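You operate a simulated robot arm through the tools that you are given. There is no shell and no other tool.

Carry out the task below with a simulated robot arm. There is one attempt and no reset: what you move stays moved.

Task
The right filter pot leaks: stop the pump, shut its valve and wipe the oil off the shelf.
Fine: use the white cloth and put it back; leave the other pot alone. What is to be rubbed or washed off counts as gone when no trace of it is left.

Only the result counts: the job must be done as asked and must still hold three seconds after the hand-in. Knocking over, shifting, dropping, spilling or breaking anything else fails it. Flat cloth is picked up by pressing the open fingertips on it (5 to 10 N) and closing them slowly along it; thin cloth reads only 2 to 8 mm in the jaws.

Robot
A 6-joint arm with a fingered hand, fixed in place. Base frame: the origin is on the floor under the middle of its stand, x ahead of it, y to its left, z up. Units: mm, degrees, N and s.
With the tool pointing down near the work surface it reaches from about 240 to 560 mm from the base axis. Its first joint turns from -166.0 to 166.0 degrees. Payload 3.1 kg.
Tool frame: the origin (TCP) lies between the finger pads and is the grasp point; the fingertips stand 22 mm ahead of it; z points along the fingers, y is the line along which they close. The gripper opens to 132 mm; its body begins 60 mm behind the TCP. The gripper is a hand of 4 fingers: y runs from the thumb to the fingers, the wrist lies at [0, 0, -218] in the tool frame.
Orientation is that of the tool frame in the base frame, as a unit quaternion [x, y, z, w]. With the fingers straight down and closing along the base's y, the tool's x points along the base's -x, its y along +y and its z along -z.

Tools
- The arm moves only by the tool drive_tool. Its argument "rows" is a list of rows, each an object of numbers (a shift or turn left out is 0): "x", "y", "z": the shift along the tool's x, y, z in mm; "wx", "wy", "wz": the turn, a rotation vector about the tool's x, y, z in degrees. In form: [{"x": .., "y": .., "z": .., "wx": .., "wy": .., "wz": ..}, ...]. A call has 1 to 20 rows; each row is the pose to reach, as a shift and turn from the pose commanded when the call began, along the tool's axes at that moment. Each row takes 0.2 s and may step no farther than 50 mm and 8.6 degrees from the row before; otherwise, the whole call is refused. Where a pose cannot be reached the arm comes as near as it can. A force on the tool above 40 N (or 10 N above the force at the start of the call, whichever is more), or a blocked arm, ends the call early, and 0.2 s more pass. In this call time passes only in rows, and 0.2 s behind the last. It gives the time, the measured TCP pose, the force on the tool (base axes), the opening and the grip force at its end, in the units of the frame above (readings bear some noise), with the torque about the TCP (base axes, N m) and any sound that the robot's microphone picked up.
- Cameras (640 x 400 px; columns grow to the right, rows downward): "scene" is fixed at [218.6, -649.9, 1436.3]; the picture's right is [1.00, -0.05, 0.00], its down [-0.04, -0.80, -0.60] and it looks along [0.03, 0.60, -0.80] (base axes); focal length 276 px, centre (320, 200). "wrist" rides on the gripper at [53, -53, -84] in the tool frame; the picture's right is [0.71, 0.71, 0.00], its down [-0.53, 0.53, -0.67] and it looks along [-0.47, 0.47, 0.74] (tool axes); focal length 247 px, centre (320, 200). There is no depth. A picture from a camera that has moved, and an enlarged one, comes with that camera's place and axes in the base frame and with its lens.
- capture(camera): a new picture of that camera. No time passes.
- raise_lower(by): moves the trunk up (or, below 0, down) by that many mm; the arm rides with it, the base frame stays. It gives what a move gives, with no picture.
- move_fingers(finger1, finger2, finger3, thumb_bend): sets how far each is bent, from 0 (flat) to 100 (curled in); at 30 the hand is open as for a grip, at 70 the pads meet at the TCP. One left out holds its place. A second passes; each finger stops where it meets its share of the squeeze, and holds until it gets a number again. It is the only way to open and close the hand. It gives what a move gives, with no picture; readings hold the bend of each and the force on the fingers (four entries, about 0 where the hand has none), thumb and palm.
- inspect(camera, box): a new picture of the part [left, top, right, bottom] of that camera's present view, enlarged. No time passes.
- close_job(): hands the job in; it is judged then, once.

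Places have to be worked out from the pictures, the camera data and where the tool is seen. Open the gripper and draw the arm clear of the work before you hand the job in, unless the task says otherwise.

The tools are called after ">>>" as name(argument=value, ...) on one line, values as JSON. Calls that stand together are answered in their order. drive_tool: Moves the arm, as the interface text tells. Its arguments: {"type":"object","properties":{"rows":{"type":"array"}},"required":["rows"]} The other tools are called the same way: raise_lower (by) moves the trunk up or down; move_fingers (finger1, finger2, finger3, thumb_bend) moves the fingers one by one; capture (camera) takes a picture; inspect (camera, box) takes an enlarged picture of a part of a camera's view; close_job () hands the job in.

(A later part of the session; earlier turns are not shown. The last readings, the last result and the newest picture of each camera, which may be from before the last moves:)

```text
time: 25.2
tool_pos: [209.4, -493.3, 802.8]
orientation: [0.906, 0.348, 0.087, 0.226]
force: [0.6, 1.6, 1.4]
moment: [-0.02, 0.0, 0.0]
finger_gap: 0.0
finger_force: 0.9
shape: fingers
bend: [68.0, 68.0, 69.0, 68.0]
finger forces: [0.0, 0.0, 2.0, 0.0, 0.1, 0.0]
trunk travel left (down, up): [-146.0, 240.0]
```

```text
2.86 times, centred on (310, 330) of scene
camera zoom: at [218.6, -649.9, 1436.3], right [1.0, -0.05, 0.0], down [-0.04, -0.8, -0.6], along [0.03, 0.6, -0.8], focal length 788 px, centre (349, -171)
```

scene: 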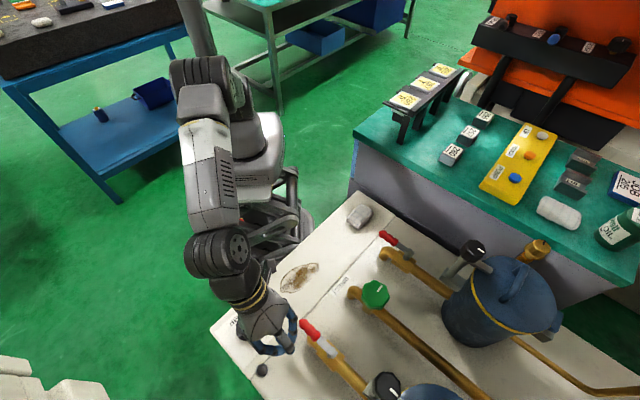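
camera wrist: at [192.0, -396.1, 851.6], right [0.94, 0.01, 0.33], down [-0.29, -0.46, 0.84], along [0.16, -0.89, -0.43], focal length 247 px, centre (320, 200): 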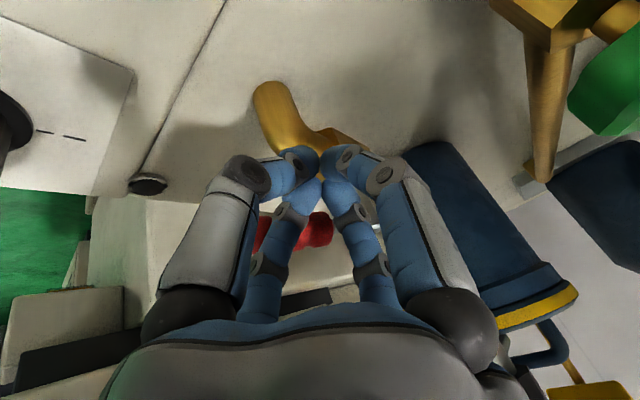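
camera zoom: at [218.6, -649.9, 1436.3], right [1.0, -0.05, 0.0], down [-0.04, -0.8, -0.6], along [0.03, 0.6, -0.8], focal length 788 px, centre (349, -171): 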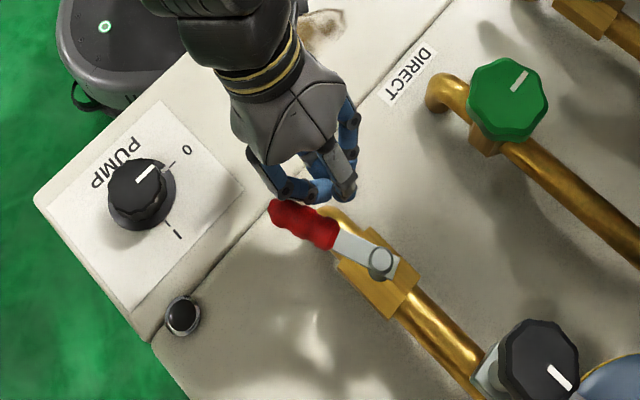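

The lever moves easily this way (about 2 N). I follow its arc further.

>>> drive_tool(rows=[{"x": -8, "y": -0.8, "z": -0.4}, {"x": -16, "y": -1.6, "z": -0.9}, {"x": -24, "y": -1, "z": -0.5}, {"x": -32, "y": -0.3, "z": -0.1}, {"x": -40, "y": 1.8, "z": 1}, {"x": -47.3, "y": 4, "z": 2.1}, {"x": -54.5, "y": 7.4, "z": 3.9}, {"x": -61.4, "y": 11, "z": 5.8}])

>>> capture(camera="wrist")

>>> inspect(camera="scene", box=[220, 260, 400, 400])

```text
time: 27.0
tool_pos: [171.8, -544.1, 802.7]
orientation: [0.906, 0.348, 0.086, 0.227]
force: [-0.5, 1.1, 0.9]
moment: [-0.03, -0.02, 0.06]
finger_gap: 0.0
finger_force: 0.9
shape: fingers
bend: [68.0, 69.0, 68.0, 68.0]
finger forces: [0.1, 2.0, 0.0, 0.0, 0.0, 0.0]
trunk travel left (down, up): [-146.0, 240.0]
```

```text
taken
camera wrist: at [154.2, -446.2, 851.5], right [0.94, 0.01, 0.33], down [-0.29, -0.46, 0.84], along [0.16, -0.89, -0.43], focal length 247 px, centre (320, 200)
```

wrist: 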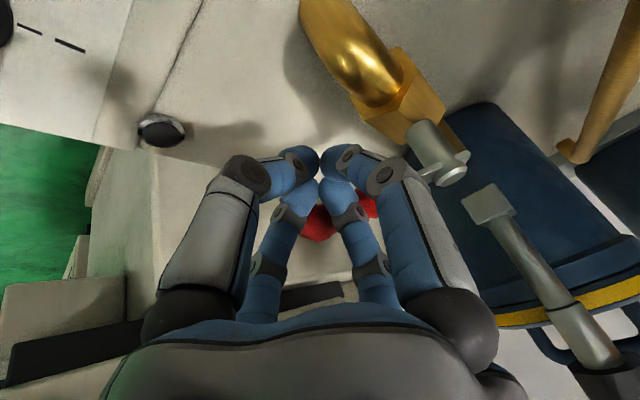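

```text
2.86 times, centred on (310, 330) of scene
camera zoom: at [218.6, -649.9, 1436.3], right [1.0, -0.05, 0.0], down [-0.04, -0.8, -0.6], along [0.03, 0.6, -0.8], focal length 788 px, centre (349, -171)
```

zoom: 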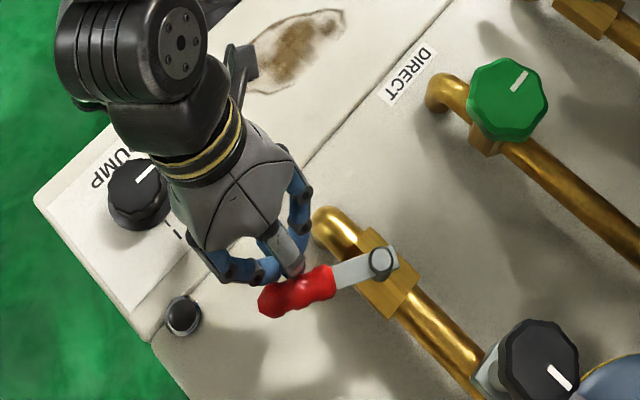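

Lever is about two thirds of the way. I keep following the arc to the crosswise position and a little on, until the stop is felt.

>>> drive_tool(rows=[{"x": -6, "y": 4.7, "z": 2.5}, {"x": -12, "y": 9.5, "z": 5.1}, {"x": -17, "y": 15, "z": 8}, {"x": -21.5, "y": 20.8, "z": 11.1}, {"x": -25.2, "y": 27.1, "z": 14.5}, {"x": -27, "y": 30.5, "z": 16.3}])

>>> capture(camera="wrist")

>>> inspect(camera="scene", box=[220, 260, 400, 400])

```text
time: 28.4
tool_pos: [175.0, -588.0, 803.4]
orientation: [0.906, 0.348, 0.085, 0.225]
force: [-3.0, 7.9, 5.6]
moment: [-0.12, -0.11, 0.07]
finger_gap: 0.0
finger_force: 4.2
shape: fingers
bend: [67.0, 71.0, 67.0, 68.0]
finger forces: [0.1, 8.5, 0.0, 0.0, 0.0, 0.0]
trunk travel left (down, up): [-146.0, 240.0]
```

```text
taken
camera wrist: at [157.8, -489.1, 851.7], right [0.94, 0.01, 0.33], down [-0.29, -0.46, 0.84], along [0.16, -0.89, -0.43], focal length 247 px, centre (320, 200)
```

wrist: 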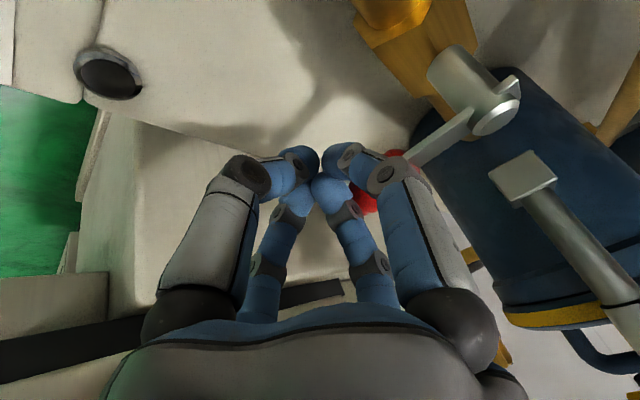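

```text
2.86 times, centred on (310, 330) of scene
camera zoom: at [218.6, -649.9, 1436.3], right [1.0, -0.05, 0.0], down [-0.04, -0.8, -0.6], along [0.03, 0.6, -0.8], focal length 788 px, centre (349, -171)
```

zoom: 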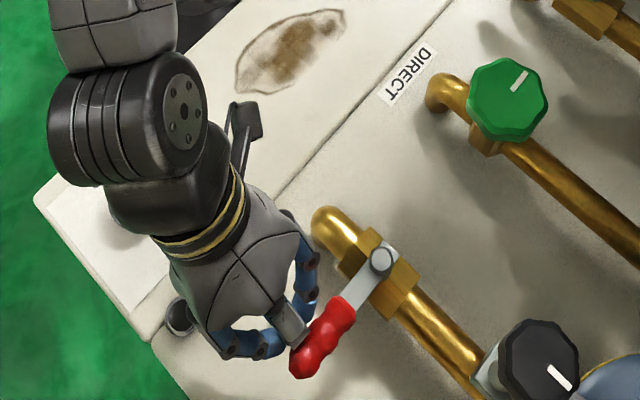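

The lever is now crosswise (about 89° turned) and the finger force has risen to 8.5 N, so the stop seems reached. I nudge a few mm more to confirm the stop.

>>> drive_tool(rows=[{"y": 2.2, "z": 1.2}, {"y": 4.4, "z": 2.3}, {"y": 6.2, "z": 3.3}])

>>> inspect(camera="scene", box=[220, 260, 400, 400])

```text
time: 29.2
tool_pos: [178.0, -591.8, 803.5]
orientation: [0.906, 0.348, 0.086, 0.228]
force: [-8.7, 10.0, 11.9]
moment: [-0.13, -0.12, -0.01]
finger_gap: 0.6
finger_force: 8.8
shape: fingers
bend: [67.0, 72.0, 67.0, 67.0]
finger forces: [0.1, 17.2, 0.0, 0.1, 0.0, 0.0]
trunk travel left (down, up): [-146.0, 240.0]
```

```text
2.86 times, centred on (310, 330) of scene
camera zoom: at [218.6, -649.9, 1436.3], right [1.0, -0.05, 0.0], down [-0.04, -0.8, -0.6], along [0.03, 0.6, -0.8], focal length 788 px, centre (349, -171)
```

zoom: 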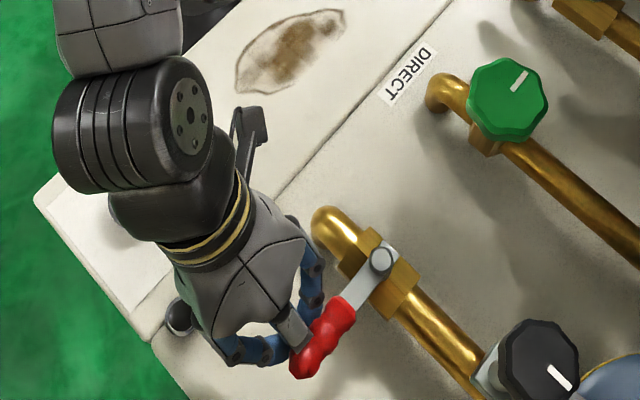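

The force climbs to 17 N with the lever fixed: the valve is at its shut stop. I back away towards the robot and lift clear.

>>> drive_tool(rows=[{"y": -10, "z": -5}, {"y": -25, "z": -13}, {"y": -40, "z": -21}, {"y": -20, "z": -60}, {"y": 3, "z": -102}])

>>> capture(camera="wrist")

>>> inspect(camera="scene", box=[220, 260, 400, 400])

```text
time: 30.4
tool_pos: [149.7, -558.6, 894.6]
orientation: [0.906, 0.348, 0.086, 0.226]
force: [-0.3, 0.2, 0.0]
moment: [0.01, 0.0, -0.02]
finger_gap: 0.0
finger_force: 0.1
shape: fingers
bend: [68.0, 68.0, 68.0, 68.0]
finger forces: [0.1, 0.0, 0.0, 0.0, 0.0, 0.0]
trunk travel left (down, up): [-146.0, 240.0]
```

```text
taken
camera wrist: at [132.1, -461.5, 943.3], right [0.94, 0.01, 0.33], down [-0.29, -0.46, 0.84], along [0.16, -0.89, -0.43], focal length 247 px, centre (320, 200)
```

wrist: 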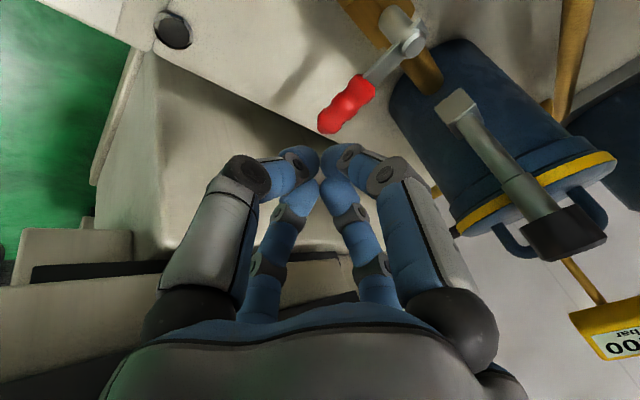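

```text
2.86 times, centred on (310, 330) of scene
camera zoom: at [218.6, -649.9, 1436.3], right [1.0, -0.05, 0.0], down [-0.04, -0.8, -0.6], along [0.03, 0.6, -0.8], focal length 788 px, centre (349, -171)
```

zoom: 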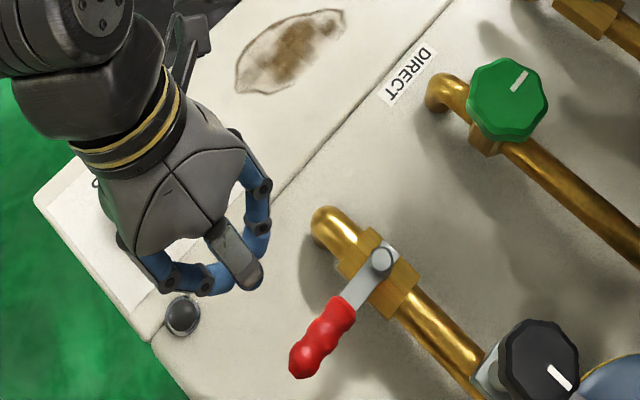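

The valve is shut and the lever stays put. Now the cloth, at about (367,-175) with its long side along the shelf: I carry the hand over it, straightening the tool.

>>> drive_tool(rows=[{"x": 38, "y": -13.2, "z": -2.4, "wx": 2.6}, {"x": 76, "y": -26.4, "z": -4.9, "wx": 5.1}, {"x": 114, "y": -39.5, "z": -7.3, "wx": 7.7}, {"x": 152, "y": -52.7, "z": -9.8, "wx": 10.2}, {"x": 190, "y": -65.9, "z": -12.2, "wx": 12.8}, {"x": 228, "y": -79, "z": -14.7, "wx": 15.3}, {"x": 266, "y": -92.2, "z": -17.1, "wx": 17.9}, {"x": 304, "y": -105.4, "z": -19.6, "wx": 20.4}, {"x": 342, "y": -118.6, "z": -22, "wx": 23}, {"x": 380, "y": -131.8, "z": -24.5, "wx": 25.5}, {"x": 418, "y": -145, "z": -26.9, "wx": 28.1}])

>>> move_fingers(finger1=30, finger2=30, finger3=30, thumb_bend=30)

>>> capture(camera="wrist")

>>> capture(camera="scene")

```text
time: 32.8
tool_pos: [366.8, -173.7, 847.4]
orientation: [0.934, 0.358, -0.002, -0.001]
force: [-0.5, 1.5, 1.1]
moment: [-0.01, -0.03, -0.01]
finger_gap: 0.0
finger_force: 0.0
shape: fingers
bend: [68.0, 68.0, 68.0, 68.0]
finger forces: [0.1, 0.1, 0.1, 0.0, 0.0, 0.0]
trunk travel left (down, up): [-146.0, 240.0]
```

```text
time: 33.8
tool_pos: [366.6, -174.3, 848.2]
orientation: [0.933, 0.359, 0.0, -0.002]
force: [-0.7, -0.3, 0.1]
moment: [-0.01, 0.02, -0.02]
finger_gap: 87.6
finger_force: 0.1
shape: fingers
bend: [30.0, 30.0, 30.0, 30.0]
finger forces: [0.0, 0.0, 0.0, 0.0, 0.1, 0.0]
trunk travel left (down, up): [-146.0, 240.0]
```

```text
taken
camera wrist: at [370.9, -100.9, 930.5], right [1.0, -0.05, 0.0], down [-0.04, -0.74, 0.67], along [-0.04, -0.67, -0.74], focal length 247 px, centre (320, 200)
```

wrist: 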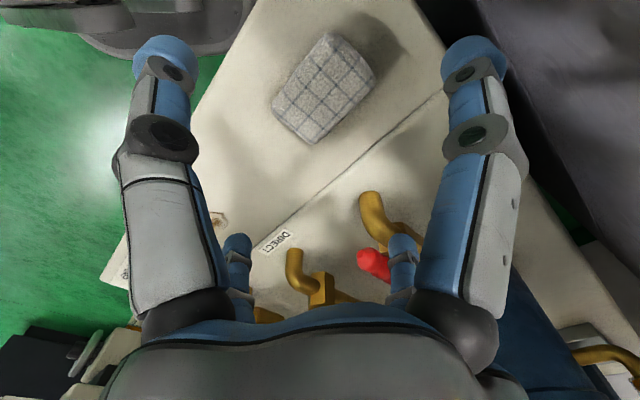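

```text
taken
```

scene: 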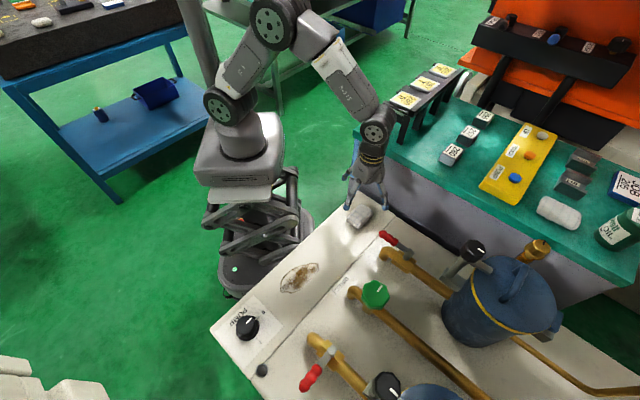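

The cloth is right below between the fingers. I enlarge it to measure its place, size and thickness.

>>> inspect(camera="wrist", box=[240, 0, 440, 160])

>>> inspect(camera="scene", box=[320, 150, 420, 250])

```text
2.50 times, centred on (340, 80) of wrist
camera zoom: at [370.9, -100.9, 930.5], right [1.0, -0.05, 0.0], down [-0.04, -0.74, 0.67], along [-0.04, -0.67, -0.74], focal length 617 px, centre (270, 500)
```

zoom: 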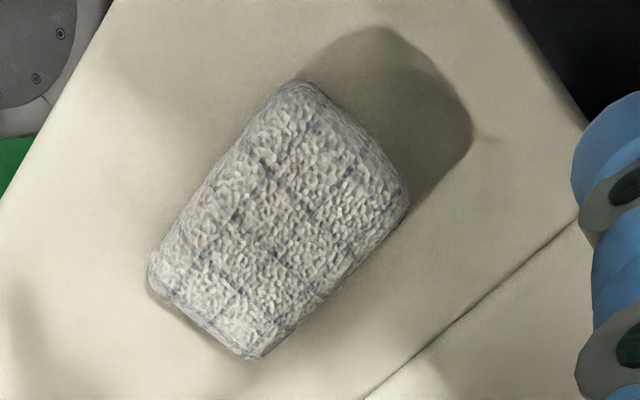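

```text
4.00 times, centred on (370, 200) of scene
camera zoom: at [218.6, -649.9, 1436.3], right [1.0, -0.05, 0.0], down [-0.04, -0.8, -0.6], along [0.03, 0.6, -0.8], focal length 1103 px, centre (120, 200)
```

zoom: 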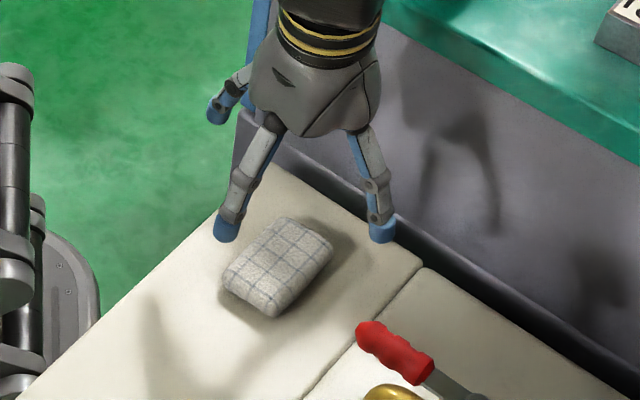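

The cloth is a folded pad about 78×49 mm and roughly 15 mm thick, centred at (367.5,-176), long side at azimuth ≈ 45°. I open wider, align the hand with it and go down around it.

>>> move_fingers(finger1=20, finger2=25, finger3=20, thumb_bend=25)

>>> drive_tool(rows=[{"x": -0.3, "y": 1.7, "z": 30, "wz": -4}, {"x": -0.3, "y": 1.7, "z": 60, "wz": -4}, {"x": -0.3, "y": 1.7, "z": 85, "wz": -4}, {"x": -0.3, "y": 1.7, "z": 103, "wz": -4}, {"x": -0.3, "y": 1.7, "z": 112, "wz": -4}, {"x": -0.3, "y": 1.7, "z": 119, "wz": -4}])

>>> capture(camera="wrist")

>>> inspect(camera="scene", box=[310, 150, 430, 270])

```text
time: 34.8
tool_pos: [366.1, -173.6, 847.1]
orientation: [0.934, 0.358, -0.001, -0.001]
force: [-0.1, -0.2, -0.2]
moment: [-0.06, 0.03, 0.02]
finger_gap: 98.5
finger_force: 0.0
shape: fingers
bend: [20.0, 25.0, 20.0, 25.0]
finger forces: [0.0, 0.0, 0.1, 0.0, 0.0, 0.0]
trunk travel left (down, up): [-146.0, 240.0]
```

```text
time: 36.2
tool_pos: [367.2, -177.1, 729.7]
orientation: [0.92, 0.391, 0.0, -0.001]
force: [-0.2, 0.4, -1.0]
moment: [-0.03, -0.01, -0.05]
finger_gap: 98.4
finger_force: 0.0
shape: fingers
bend: [20.0, 25.0, 20.0, 25.0]
finger forces: [0.0, 0.0, 0.0, 0.0, 0.0, 0.1]
trunk travel left (down, up): [-146.0, 240.0]
```

```text
taken
camera wrist: at [366.8, -103.5, 813.8], right [1.0, 0.02, 0.0], down [0.01, -0.74, 0.67], along [0.01, -0.67, -0.74], focal length 247 px, centre (320, 200)
```

wrist: 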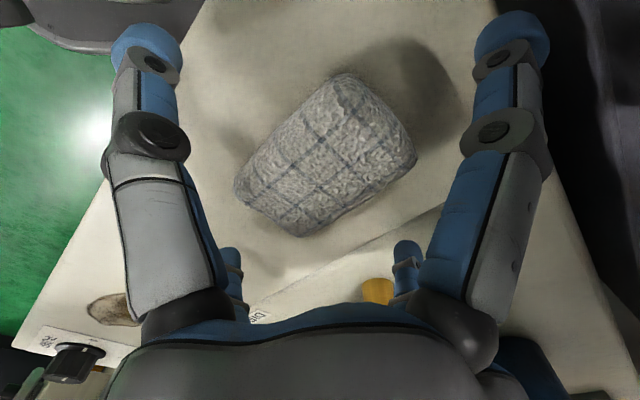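

```text
3.33 times, centred on (370, 210) of scene
camera zoom: at [218.6, -649.9, 1436.3], right [1.0, -0.05, 0.0], down [-0.04, -0.8, -0.6], along [0.03, 0.6, -0.8], focal length 919 px, centre (153, 167)
```

zoom: 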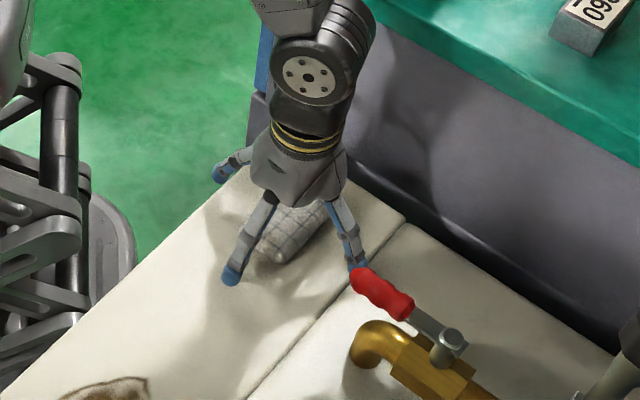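

The hand surrounds the pad (top ≈ 716, so ~18 mm thick), centred within 2 mm; nothing touched. I lower 5 mm more and close the fingers gently in steps.

>>> drive_tool(rows=[{"z": 2.5}, {"z": 5}])

>>> move_fingers(finger1=32, finger2=44, finger3=32, thumb_bend=44)

>>> capture(camera="wrist")

```text
time: 36.8
tool_pos: [368.0, -175.6, 725.1]
orientation: [0.92, 0.391, 0.0, 0.0]
force: [0.1, 0.4, -0.2]
moment: [-0.03, 0.01, 0.01]
finger_gap: 98.7
finger_force: 0.1
shape: fingers
bend: [20.0, 25.0, 20.0, 25.0]
finger forces: [0.0, 0.0, 0.0, 0.1, 0.0, 0.0]
trunk travel left (down, up): [-146.0, 240.0]
```

```text
time: 37.8
tool_pos: [367.5, -176.4, 726.5]
orientation: [0.921, 0.391, -0.001, 0.0]
force: [1.2, 1.0, 14.9]
moment: [0.21, 0.16, -0.03]
finger_gap: 73.4
finger_force: 7.1
shape: fingers
bend: [32.0, 41.0, 32.0, 42.0]
finger forces: [0.1, 4.6, 0.1, 0.0, 9.8, 0.0]
trunk travel left (down, up): [-146.0, 240.0]
```

```text
taken
camera wrist: at [366.9, -102.8, 809.6], right [1.0, 0.02, 0.0], down [0.01, -0.74, 0.67], along [0.01, -0.67, -0.74], focal length 247 px, centre (320, 200)
```

wrist: 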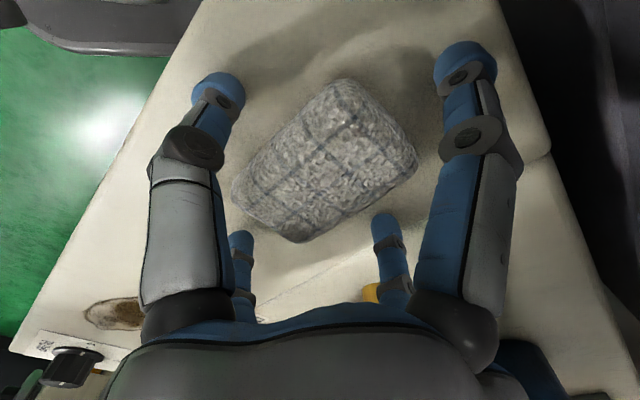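

At bend ~42 the fingertips already press on the deck (15 N up), so they reach about 28 mm ahead of the TCP there. I raise the hand 8 mm and close further onto the pad.

>>> drive_tool(rows=[{"z": -4}, {"z": -8}])

>>> move_fingers(finger1=34, finger2=47, finger3=34, thumb_bend=47)

>>> capture(camera="wrist")

```text
time: 38.4
tool_pos: [366.5, -176.2, 733.1]
orientation: [0.92, 0.391, -0.002, -0.001]
force: [0.0, 0.6, 0.9]
moment: [0.03, 0.02, -0.01]
finger_gap: 71.2
finger_force: 0.0
shape: fingers
bend: [32.0, 44.0, 32.0, 44.0]
finger forces: [0.0, 0.0, 0.0, 0.1, 0.1, 0.0]
trunk travel left (down, up): [-146.0, 240.0]
```

```text
time: 39.4
tool_pos: [367.0, -175.5, 734.1]
orientation: [0.92, 0.391, -0.001, -0.001]
force: [-0.1, -0.2, -1.1]
moment: [0.01, 0.04, -0.01]
finger_gap: 65.5
finger_force: 0.0
shape: fingers
bend: [34.0, 47.0, 34.0, 47.0]
finger forces: [0.0, 0.0, 0.0, 0.0, 0.0, 0.1]
trunk travel left (down, up): [-146.0, 240.0]
```

```text
taken
camera wrist: at [367.0, -103.3, 817.0], right [1.0, 0.02, 0.0], down [0.01, -0.74, 0.67], along [0.01, -0.67, -0.74], focal length 247 px, centre (320, 200)
```

wrist: 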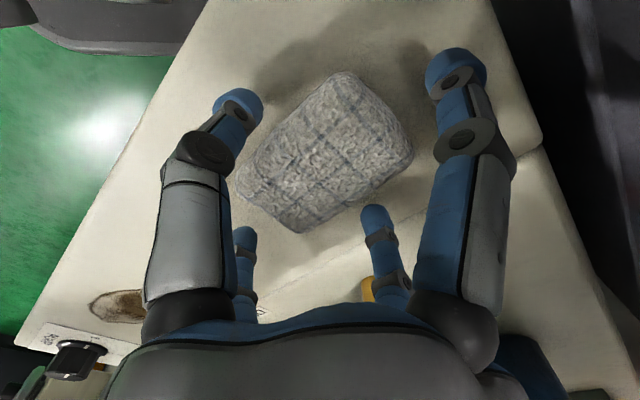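

Nothing pressed now (gap 65 mm). I close further onto the pad.

>>> move_fingers(finger1=38, finger2=54, finger3=38, thumb_bend=54)

>>> capture(camera="wrist")

>>> inspect(camera="scene", box=[310, 150, 430, 270])

```text
time: 40.4
tool_pos: [368.1, -177.1, 734.0]
orientation: [0.921, 0.39, -0.001, 0.0]
force: [-0.7, -0.6, 0.4]
moment: [0.03, -0.02, -0.01]
finger_gap: 54.2
finger_force: 0.8
shape: fingers
bend: [38.0, 53.0, 38.0, 53.0]
finger forces: [0.0, 1.0, 0.1, 0.1, 0.8, 0.1]
trunk travel left (down, up): [-146.0, 240.0]
```

```text
taken
camera wrist: at [367.0, -103.3, 817.0], right [1.0, 0.02, 0.0], down [0.01, -0.74, 0.67], along [0.01, -0.67, -0.74], focal length 247 px, centre (320, 200)
```

wrist: 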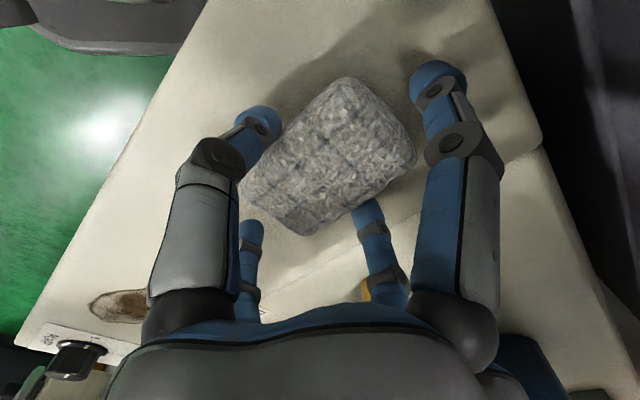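

```text
3.33 times, centred on (370, 210) of scene
camera zoom: at [218.6, -649.9, 1436.3], right [1.0, -0.05, 0.0], down [-0.04, -0.8, -0.6], along [0.03, 0.6, -0.8], focal length 919 px, centre (153, 167)
```

zoom: 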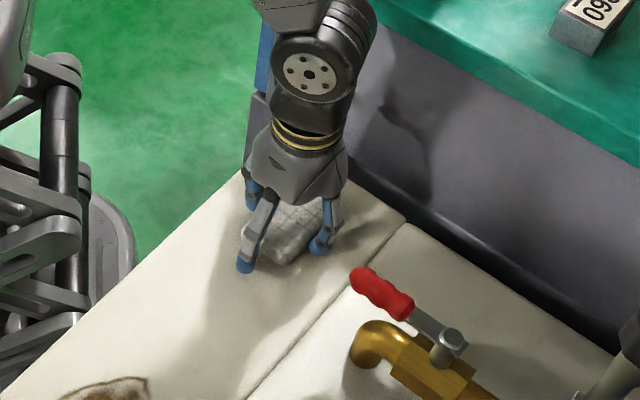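

Thumb and finger2 now touch the pad's long sides (gap 54 mm). I squeeze more, and bring the two end fingers against the short ends.

>>> move_fingers(finger1=44, finger2=60, finger3=44, thumb_bend=60)

>>> capture(camera="wrist")

```text
time: 41.4
tool_pos: [367.1, -177.1, 733.9]
orientation: [0.921, 0.39, 0.0, -0.001]
force: [0.1, 0.1, 0.6]
moment: [0.0, -0.01, -0.03]
finger_gap: 45.1
finger_force: 5.8
shape: fingers
bend: [43.0, 53.0, 44.0, 55.0]
finger forces: [0.5, 5.3, 0.0, 0.0, 5.6, 0.0]
trunk travel left (down, up): [-146.0, 240.0]
```

```text
taken
camera wrist: at [366.9, -103.3, 817.0], right [1.0, 0.02, 0.0], down [0.01, -0.74, 0.67], along [0.01, -0.67, -0.74], focal length 247 px, centre (320, 200)
```

wrist: 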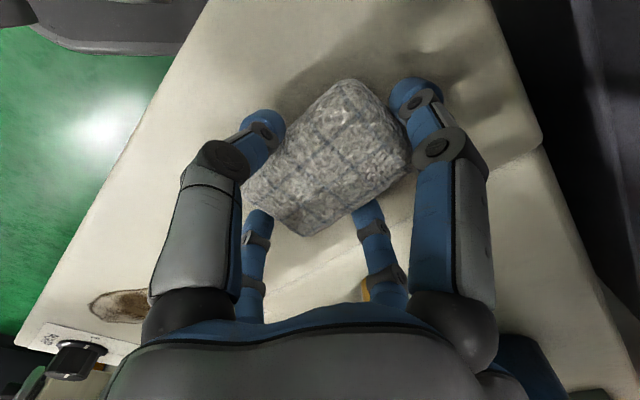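

Grip is 5.5 N on thumb and finger2. I snug the end fingers and then lift 20 mm to check that the pad comes along; the place to return it to is TCP (367,-177,734) in this orientation.

>>> move_fingers(finger1=48, finger3=48)

>>> drive_tool(rows=[{"z": -5}, {"z": -10}, {"z": -15}, {"z": -20}])

>>> capture(camera="wrist")

>>> inspect(camera="scene", box=[310, 150, 430, 270])

```text
time: 42.4
tool_pos: [368.4, -176.5, 733.4]
orientation: [0.921, 0.39, -0.001, -0.001]
force: [0.3, 0.1, 1.2]
moment: [0.04, 0.0, -0.05]
finger_gap: 44.4
finger_force: 7.7
shape: fingers
bend: [44.0, 53.0, 46.0, 55.0]
finger forces: [2.7, 5.3, 1.2, 0.0, 5.6, 0.1]
trunk travel left (down, up): [-146.0, 240.0]
```

```text
time: 43.4
tool_pos: [368.1, -177.3, 753.9]
orientation: [0.92, 0.391, 0.0, -0.002]
force: [-0.9, -0.3, -0.5]
moment: [-0.04, 0.0, 0.0]
finger_gap: 44.3
finger_force: 7.5
shape: fingers
bend: [44.0, 53.0, 46.0, 55.0]
finger forces: [2.7, 5.3, 1.2, 0.0, 5.6, 0.1]
trunk travel left (down, up): [-146.0, 240.0]
```

```text
taken
camera wrist: at [367.4, -103.3, 837.2], right [1.0, 0.02, 0.0], down [0.01, -0.74, 0.67], along [0.01, -0.67, -0.75], focal length 247 px, centre (320, 200)
```

wrist: 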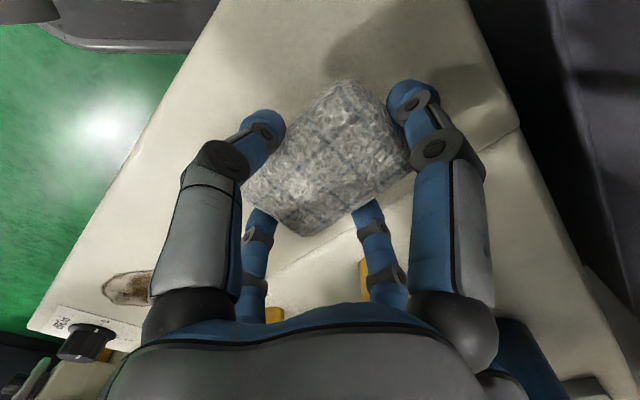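

```text
3.33 times, centred on (370, 210) of scene
camera zoom: at [218.6, -649.9, 1436.3], right [1.0, -0.05, 0.0], down [-0.04, -0.8, -0.6], along [0.03, 0.6, -0.8], focal length 919 px, centre (153, 167)
```

zoom: 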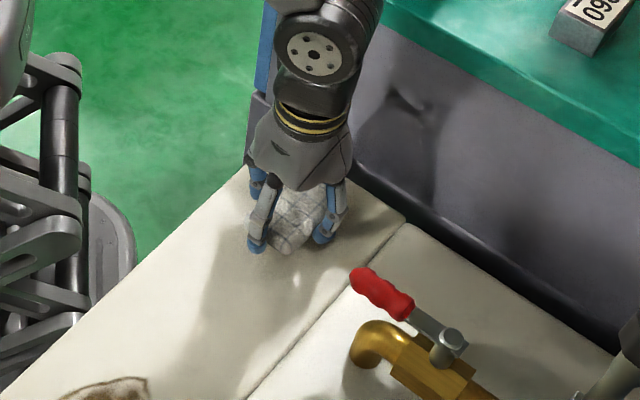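

The pad hangs securely in the hand. The stain spans about 133×56 mm along the shelf (roughly from (126,-400) to (231,-322)). I carry the pad 20 mm above the deck to the near end of the stain.

>>> drive_tool(rows=[{"x": -36, "y": -1.4}, {"x": -72, "y": -2.8}, {"x": -108, "y": -4.2}, {"x": -144, "y": -5.6}, {"x": -180, "y": -7}, {"x": -215, "y": -8.3}])

>>> capture(camera="wrist")

>>> inspect(camera="scene", box=[220, 200, 400, 350])

```text
time: 44.8
tool_pos: [211.8, -327.1, 754.2]
orientation: [0.921, 0.39, 0.0, -0.002]
force: [0.9, -0.5, -0.6]
moment: [-0.01, -0.02, 0.02]
finger_gap: 43.9
finger_force: 7.5
shape: fingers
bend: [44.0, 53.0, 46.0, 55.0]
finger forces: [2.7, 5.3, 1.2, 0.1, 5.5, 0.0]
trunk travel left (down, up): [-146.0, 240.0]
```

```text
taken
camera wrist: at [211.3, -253.6, 837.1], right [1.0, 0.02, 0.0], down [0.01, -0.75, 0.67], along [0.01, -0.67, -0.75], focal length 247 px, centre (320, 200)
```

wrist: 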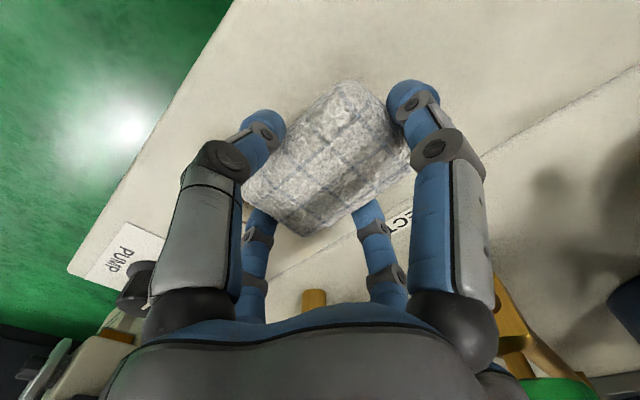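

```text
2.67 times, centred on (310, 275) of scene
camera zoom: at [218.6, -649.9, 1436.3], right [1.0, -0.05, 0.0], down [-0.04, -0.8, -0.6], along [0.03, 0.6, -0.8], focal length 735 px, centre (347, 0)
```

zoom: 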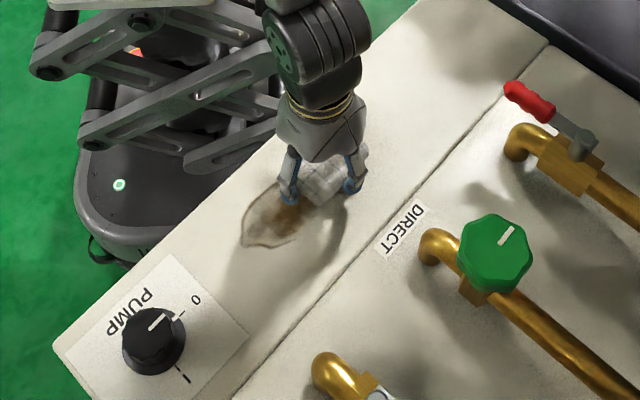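

The pad hangs over the upper end of the stain. I lower it to the deck with a light press.

>>> drive_tool(rows=[{"z": 8}, {"z": 15}, {"z": 19}, {"z": 21}, {"z": 23}])

```text
time: 46.0
tool_pos: [213.0, -325.6, 732.6]
orientation: [0.921, 0.39, -0.001, 0.0]
force: [1.1, 0.2, 12.3]
moment: [0.0, -0.07, 0.02]
finger_gap: 43.6
finger_force: 8.2
shape: fingers
bend: [44.0, 53.0, 46.0, 56.0]
finger forces: [2.7, 6.2, 1.3, 0.1, 6.4, 0.0]
trunk travel left (down, up): [-146.0, 240.0]
```

The pad bears on the deck with about 12 N. I rub in long strokes along the stain in three lanes.

>>> drive_tool(rows=[{"x": -20.9, "y": -1.5}, {"x": -41.9, "y": -3}, {"x": -62.8, "y": -4.5}, {"x": -83.8, "y": -6}, {"x": -104.7, "y": -7.5}, {"x": -105.7, "y": 6.5}, {"x": -84.8, "y": 8}, {"x": -63.8, "y": 9.5}, {"x": -42.9, "y": 11}, {"x": -21.9, "y": 12.5}, {"x": -1, "y": 14}, {"x": 9, "y": 14.7}, {"x": 11, "y": -13.2}, {"x": -10, "y": -14.8}, {"x": -30.9, "y": -16.2}, {"x": -51.9, "y": -17.8}, {"x": -72.8, "y": -19.3}, {"x": -93.8, "y": -20.8}, {"x": -108.8, "y": -21.8}, {"x": -104.7, "y": -7.5}])

>>> inspect(camera="scene", box=[220, 200, 400, 350])

>>> capture(camera="wrist")

```text
time: 50.2
tool_pos: [133.6, -397.2, 731.0]
orientation: [0.92, 0.391, 0.0, -0.001]
force: [0.0, -0.2, -0.2]
moment: [0.0, 0.02, -0.01]
finger_gap: 43.3
finger_force: 7.9
shape: fingers
bend: [44.0, 52.0, 46.0, 56.0]
finger forces: [2.6, 5.8, 1.5, 0.1, 6.0, 0.0]
trunk travel left (down, up): [-146.0, 240.0]
```

```text
2.67 times, centred on (310, 275) of scene
camera zoom: at [218.6, -649.9, 1436.3], right [1.0, -0.05, 0.0], down [-0.04, -0.8, -0.6], along [0.03, 0.6, -0.8], focal length 735 px, centre (347, 0)
```

zoom: 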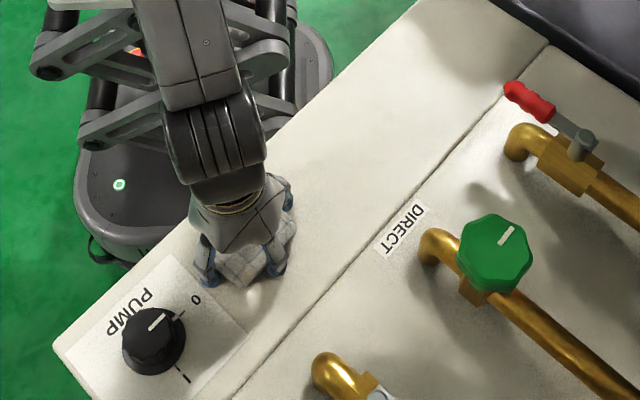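

```text
taken
camera wrist: at [133.9, -323.1, 814.4], right [1.0, 0.02, 0.0], down [0.01, -0.74, 0.67], along [0.01, -0.67, -0.74], focal length 247 px, centre (320, 200)
```

wrist: 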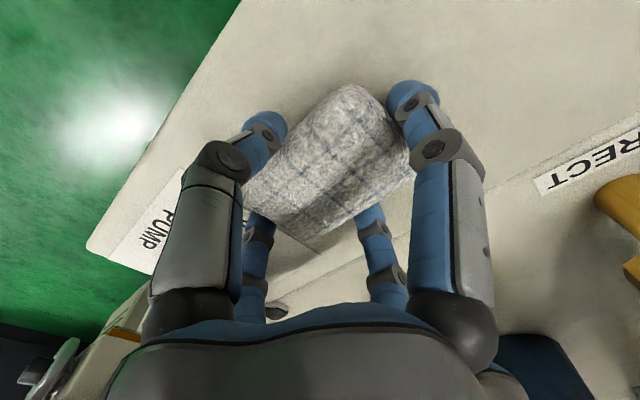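

The visible part of the stain is gone. I lift the pad and move aside to inspect the whole area for traces.

>>> drive_tool(rows=[{"z": -10}, {"z": -25}, {"x": 45, "y": 3, "z": -35}, {"x": 90, "y": 6, "z": -35}, {"x": 135, "y": 9, "z": -35}, {"x": 180, "y": 12, "z": -35}, {"x": 225, "y": 15, "z": -35}])

>>> inspect(camera="scene", box=[220, 230, 370, 350])

>>> inspect(camera="scene", box=[260, 240, 340, 310])

>>> capture(camera="wrist")

```text
time: 51.8
tool_pos: [302.9, -242.9, 767.1]
orientation: [0.921, 0.39, -0.001, -0.001]
force: [-0.1, 0.9, -0.2]
moment: [-0.02, -0.01, 0.06]
finger_gap: 43.2
finger_force: 8.0
shape: fingers
bend: [44.0, 52.0, 46.0, 56.0]
finger forces: [2.6, 5.5, 1.5, 0.0, 5.4, 0.0]
trunk travel left (down, up): [-146.0, 240.0]
```

```text
3.33 times, centred on (295, 290) of scene
camera zoom: at [218.6, -649.9, 1436.3], right [1.0, -0.05, 0.0], down [-0.04, -0.8, -0.6], along [0.03, 0.6, -0.8], focal length 919 px, centre (403, -100)
```

zoom: 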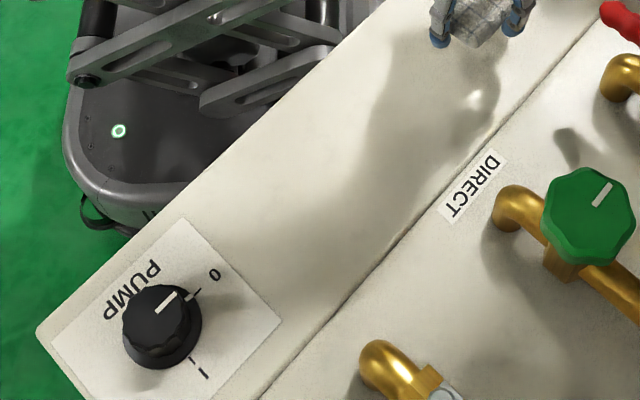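

```text
5.71 times, centred on (300, 275) of scene
camera zoom: at [218.6, -649.9, 1436.3], right [1.0, -0.05, 0.0], down [-0.04, -0.8, -0.6], along [0.03, 0.6, -0.8], focal length 1576 px, centre (434, -229)
```

zoom: 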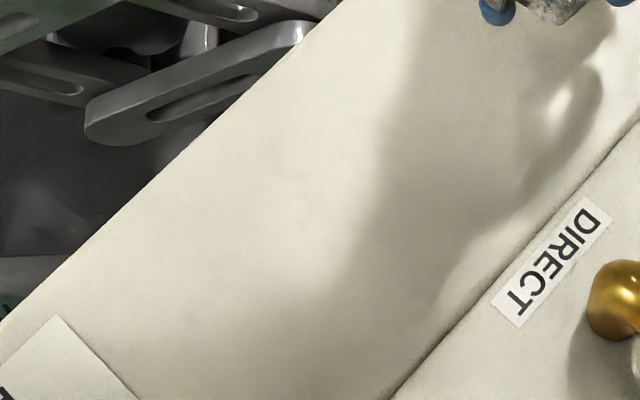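

```text
taken
camera wrist: at [302.4, -168.7, 850.8], right [1.0, 0.02, 0.0], down [0.01, -0.74, 0.67], along [0.01, -0.67, -0.74], focal length 247 px, centre (320, 200)
```

wrist: 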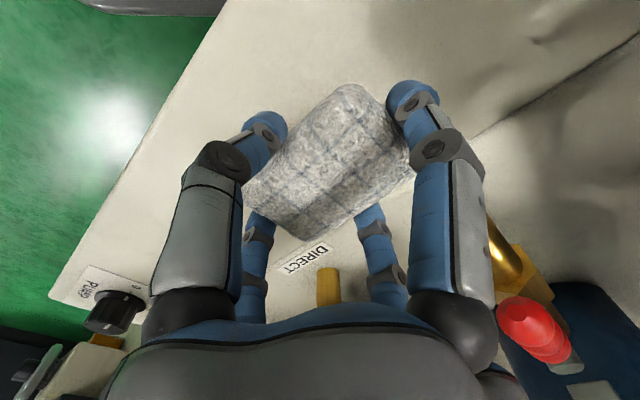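

The stain area looks clean, but the hand's shadow covers part of it. I carry the pad on to above its home place and look again at the area in full light.

>>> drive_tool(rows=[{"x": 32, "y": -0.3}, {"x": 63, "y": -0.6}, {"x": 93, "y": -1}])

>>> inspect(camera="scene", box=[260, 240, 340, 310])

>>> inspect(camera="wrist", box=[40, 200, 360, 340])

```text
time: 52.6
tool_pos: [364.6, -175.2, 764.5]
orientation: [0.921, 0.39, 0.0, -0.001]
force: [0.5, 0.3, -1.0]
moment: [0.02, -0.02, 0.02]
finger_gap: 43.0
finger_force: 7.1
shape: fingers
bend: [44.0, 52.0, 46.0, 56.0]
finger forces: [2.5, 5.5, 1.6, 0.1, 5.5, 0.1]
trunk travel left (down, up): [-146.0, 240.0]
```

```text
5.71 times, centred on (300, 275) of scene
camera zoom: at [218.6, -649.9, 1436.3], right [1.0, -0.05, 0.0], down [-0.04, -0.8, -0.6], along [0.03, 0.6, -0.8], focal length 1576 px, centre (434, -229)
```

zoom: 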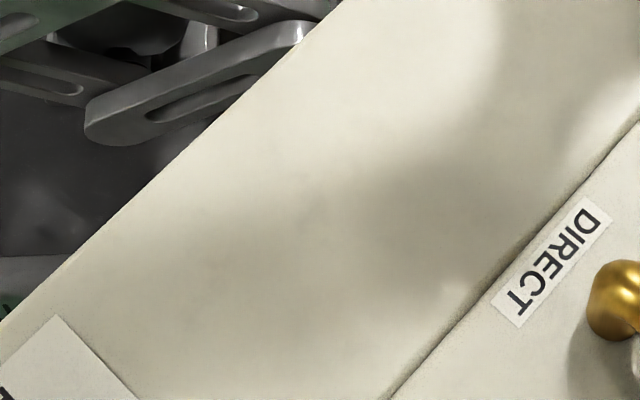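

```text
2.00 times, centred on (200, 270) of wrist
camera zoom: at [363.6, -102.0, 848.1], right [1.0, 0.02, 0.0], down [0.01, -0.74, 0.67], along [0.01, -0.67, -0.74], focal length 494 px, centre (560, 60)
```

zoom: 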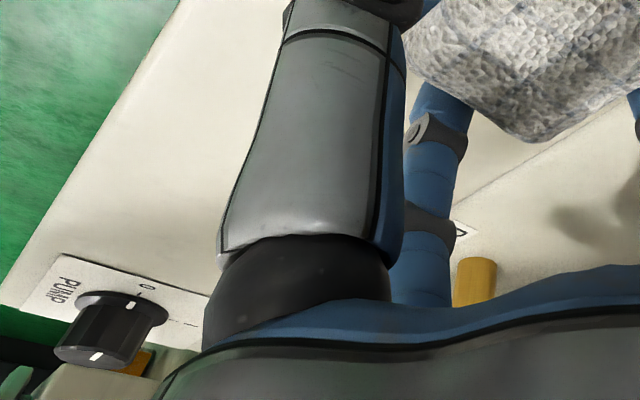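

No trace is visible, but to be certain I rub the area a second time with fresh pressure before putting the cloth back.

>>> drive_tool(rows=[{"x": -41, "y": -0.7}, {"x": -82, "y": -1.4}, {"x": -123, "y": -2.2}, {"x": -164, "y": -2.9}, {"x": -204, "y": -3.6}, {"x": -204, "y": -3.6, "z": 15}, {"x": -204, "y": -3.6, "z": 27}, {"x": -204, "y": -3.6, "z": 33}, {"x": -204, "y": -3.6, "z": 35}])

```text
time: 54.6
tool_pos: [220.8, -322.5, 731.6]
orientation: [0.92, 0.391, 0.0, 0.0]
force: [0.5, 0.4, -0.6]
moment: [-0.01, 0.01, 0.01]
finger_gap: 42.9
finger_force: 7.6
shape: fingers
bend: [44.0, 52.0, 46.0, 56.0]
finger forces: [2.5, 5.4, 1.6, 0.1, 5.2, 0.0]
trunk travel left (down, up): [-146.0, 240.0]
```

No contact force yet at z≈731.6; I lower further in small steps to get light pressure.

>>> drive_tool(rows=[{"z": 1}, {"z": 2}, {"z": 3}])

```text
time: 55.4
tool_pos: [220.8, -322.0, 729.9]
orientation: [0.921, 0.391, 0.001, 0.0]
force: [-0.5, -1.0, 12.6]
moment: [-0.02, -0.08, 0.04]
finger_gap: 43.1
finger_force: 8.2
shape: fingers
bend: [44.0, 52.0, 46.0, 56.0]
finger forces: [2.4, 6.4, 1.6, 0.0, 6.0, 0.1]
trunk travel left (down, up): [-146.0, 240.0]
```

The pad bears with about 12 N. I rub again over the full area with slightly wider lanes.

>>> drive_tool(rows=[{"x": -21.9, "y": -1.6}, {"x": -43.9, "y": -3.1}, {"x": -65.8, "y": -4.7}, {"x": -87.8, "y": -6.3, "z": 0.3}, {"x": -109.7, "y": -7.9, "z": 0.3}, {"x": -117.7, "y": -8.4, "z": 0.5}, {"x": -118.8, "y": 6.5, "z": 0.5}, {"x": -96.8, "y": 8.1, "z": 0.5}, {"x": -74.9, "y": 9.7, "z": 0.7}, {"x": -52.9, "y": 11.2, "z": 0.7}, {"x": -31, "y": 12.8, "z": 0.7}, {"x": -9, "y": 14.4, "z": 0.9}, {"x": 10.9, "y": 15.8, "z": 0.9}, {"x": 13.2, "y": -17.1, "z": 0.9}, {"x": -10.7, "y": -18.8, "z": 1.1}, {"x": -34.7, "y": -20.5, "z": 1.1}, {"x": -58.6, "y": -22.2, "z": 1.1}, {"x": -82.5, "y": -24, "z": 1.3}, {"x": -102.5, "y": -25.4, "z": 1.3}, {"x": -118.5, "y": -26.5, "z": 1.3}])

>>> capture(camera="wrist")

```text
time: 59.6
tool_pos: [118.7, -385.6, 728.1]
orientation: [0.92, 0.391, -0.001, 0.002]
force: [7.1, 6.2, 34.7]
moment: [-0.28, -0.76, 0.19]
finger_gap: 42.7
finger_force: 23.7
shape: fingers
bend: [44.0, 51.0, 46.0, 57.0]
finger forces: [2.8, 31.8, 1.2, 0.1, 11.9, 0.1]
trunk travel left (down, up): [-146.0, 240.0]
```

```text
taken
camera wrist: at [118.3, -311.5, 811.1], right [1.0, 0.02, 0.0], down [0.01, -0.74, 0.67], along [0.01, -0.67, -0.74], focal length 247 px, centre (320, 200)
```

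wrist: 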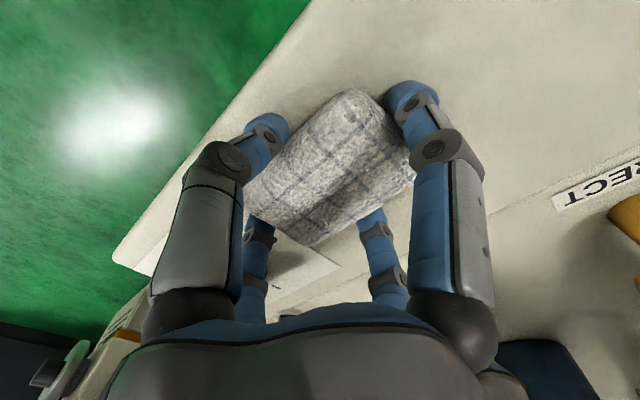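

The pressure rose to 35 N with finger2's tip on the deck, so I stop rubbing and lift off, then move the pad aside to inspect.

>>> drive_tool(rows=[{"z": -8}, {"z": -22}, {"z": -38}, {"x": 45, "y": 3.2, "z": -38}, {"x": 90, "y": 6.5, "z": -38}, {"x": 135, "y": 9.7, "z": -38}, {"x": 180, "y": 13, "z": -38}, {"x": 225, "y": 16.2, "z": -38}, {"x": 270, "y": 19.5, "z": -38}])

>>> capture(camera="scene")

>>> inspect(camera="scene", box=[240, 230, 350, 330])

>>> capture(camera="wrist")

```text
time: 61.6
tool_pos: [322.1, -207.3, 761.7]
orientation: [0.921, 0.389, 0.0, -0.001]
force: [0.4, 0.4, 0.2]
moment: [0.04, 0.03, -0.04]
finger_gap: 42.2
finger_force: 7.0
shape: fingers
bend: [45.0, 52.0, 46.0, 56.0]
finger forces: [2.4, 5.8, 1.6, 0.0, 4.9, 0.0]
trunk travel left (down, up): [-146.0, 240.0]
```

```text
taken
```

scene: 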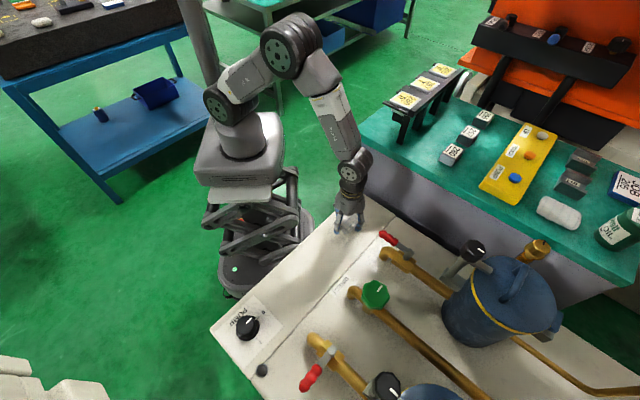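

```text
4.00 times, centred on (295, 280) of scene
camera zoom: at [218.6, -649.9, 1436.3], right [1.0, -0.05, 0.0], down [-0.04, -0.8, -0.6], along [0.03, 0.6, -0.8], focal length 1103 px, centre (420, -120)
```

zoom: 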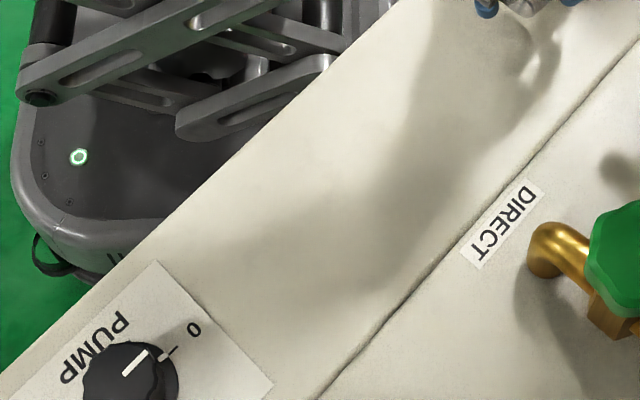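

```text
taken
camera wrist: at [321.6, -134.2, 845.0], right [1.0, 0.02, 0.0], down [0.01, -0.74, 0.67], along [0.01, -0.67, -0.74], focal length 247 px, centre (320, 200)
```

wrist: 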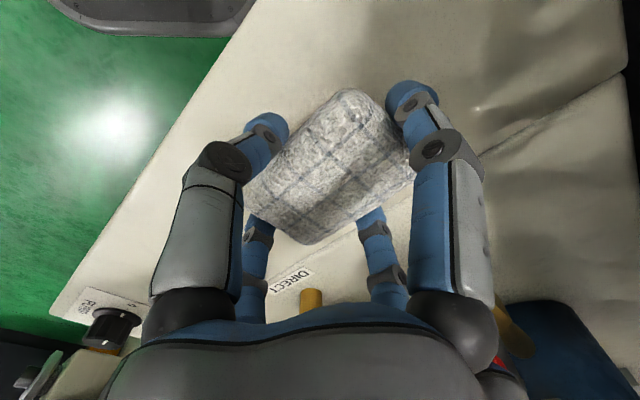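

The shelf is clean. I carry the pad back over its original place (TCP (367,-177)) and lower it nearly to the deck.

>>> drive_tool(rows=[{"x": 27, "y": 5.7}, {"x": 53.3, "y": 11.4}, {"x": 53.3, "y": 11.4}, {"x": 53.3, "y": 11.4, "z": 12}, {"x": 53.3, "y": 11.4, "z": 22}, {"x": 53.3, "y": 11.4, "z": 28}])

>>> capture(camera="wrist")

```text
time: 63.0
tool_pos: [366.4, -177.7, 736.4]
orientation: [0.921, 0.39, 0.0, -0.001]
force: [0.2, 0.5, -0.3]
moment: [-0.01, -0.04, -0.04]
finger_gap: 42.1
finger_force: 7.5
shape: fingers
bend: [45.0, 52.0, 46.0, 56.0]
finger forces: [2.4, 5.8, 1.5, 0.0, 4.9, 0.1]
trunk travel left (down, up): [-146.0, 240.0]
```

```text
taken
camera wrist: at [365.7, -103.7, 819.9], right [1.0, 0.02, 0.0], down [0.01, -0.74, 0.67], along [0.01, -0.67, -0.74], focal length 247 px, centre (320, 200)
```

wrist: 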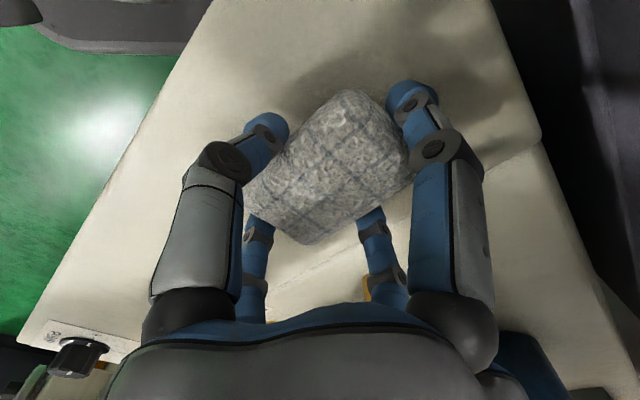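

The pad is over its home place. I lower gently in 1–2 mm steps until it touches.

>>> drive_tool(rows=[{"z": 2}, {"z": 3.5}, {"z": 5}, {"z": 6}])

```text
time: 64.0
tool_pos: [365.2, -177.1, 729.8]
orientation: [0.92, 0.391, -0.001, 0.0]
force: [0.0, -0.4, -0.4]
moment: [0.01, 0.03, 0.01]
finger_gap: 42.4
finger_force: 7.7
shape: fingers
bend: [45.0, 52.0, 46.0, 56.0]
finger forces: [2.4, 5.8, 1.6, 0.1, 4.9, 0.1]
trunk travel left (down, up): [-146.0, 240.0]
```

>>> drive_tool(rows=[{"z": 0.7}, {"z": 1.4}, {"z": 2}])

```text
time: 64.8
tool_pos: [366.2, -178.1, 728.9]
orientation: [0.921, 0.39, 0.0, 0.0]
force: [-0.3, 0.8, 7.6]
moment: [-0.2, -0.18, 0.04]
finger_gap: 42.6
finger_force: 11.4
shape: fingers
bend: [45.0, 52.0, 46.0, 56.0]
finger forces: [2.4, 13.6, 1.6, 0.0, 5.3, 0.0]
trunk travel left (down, up): [-146.0, 240.0]
```

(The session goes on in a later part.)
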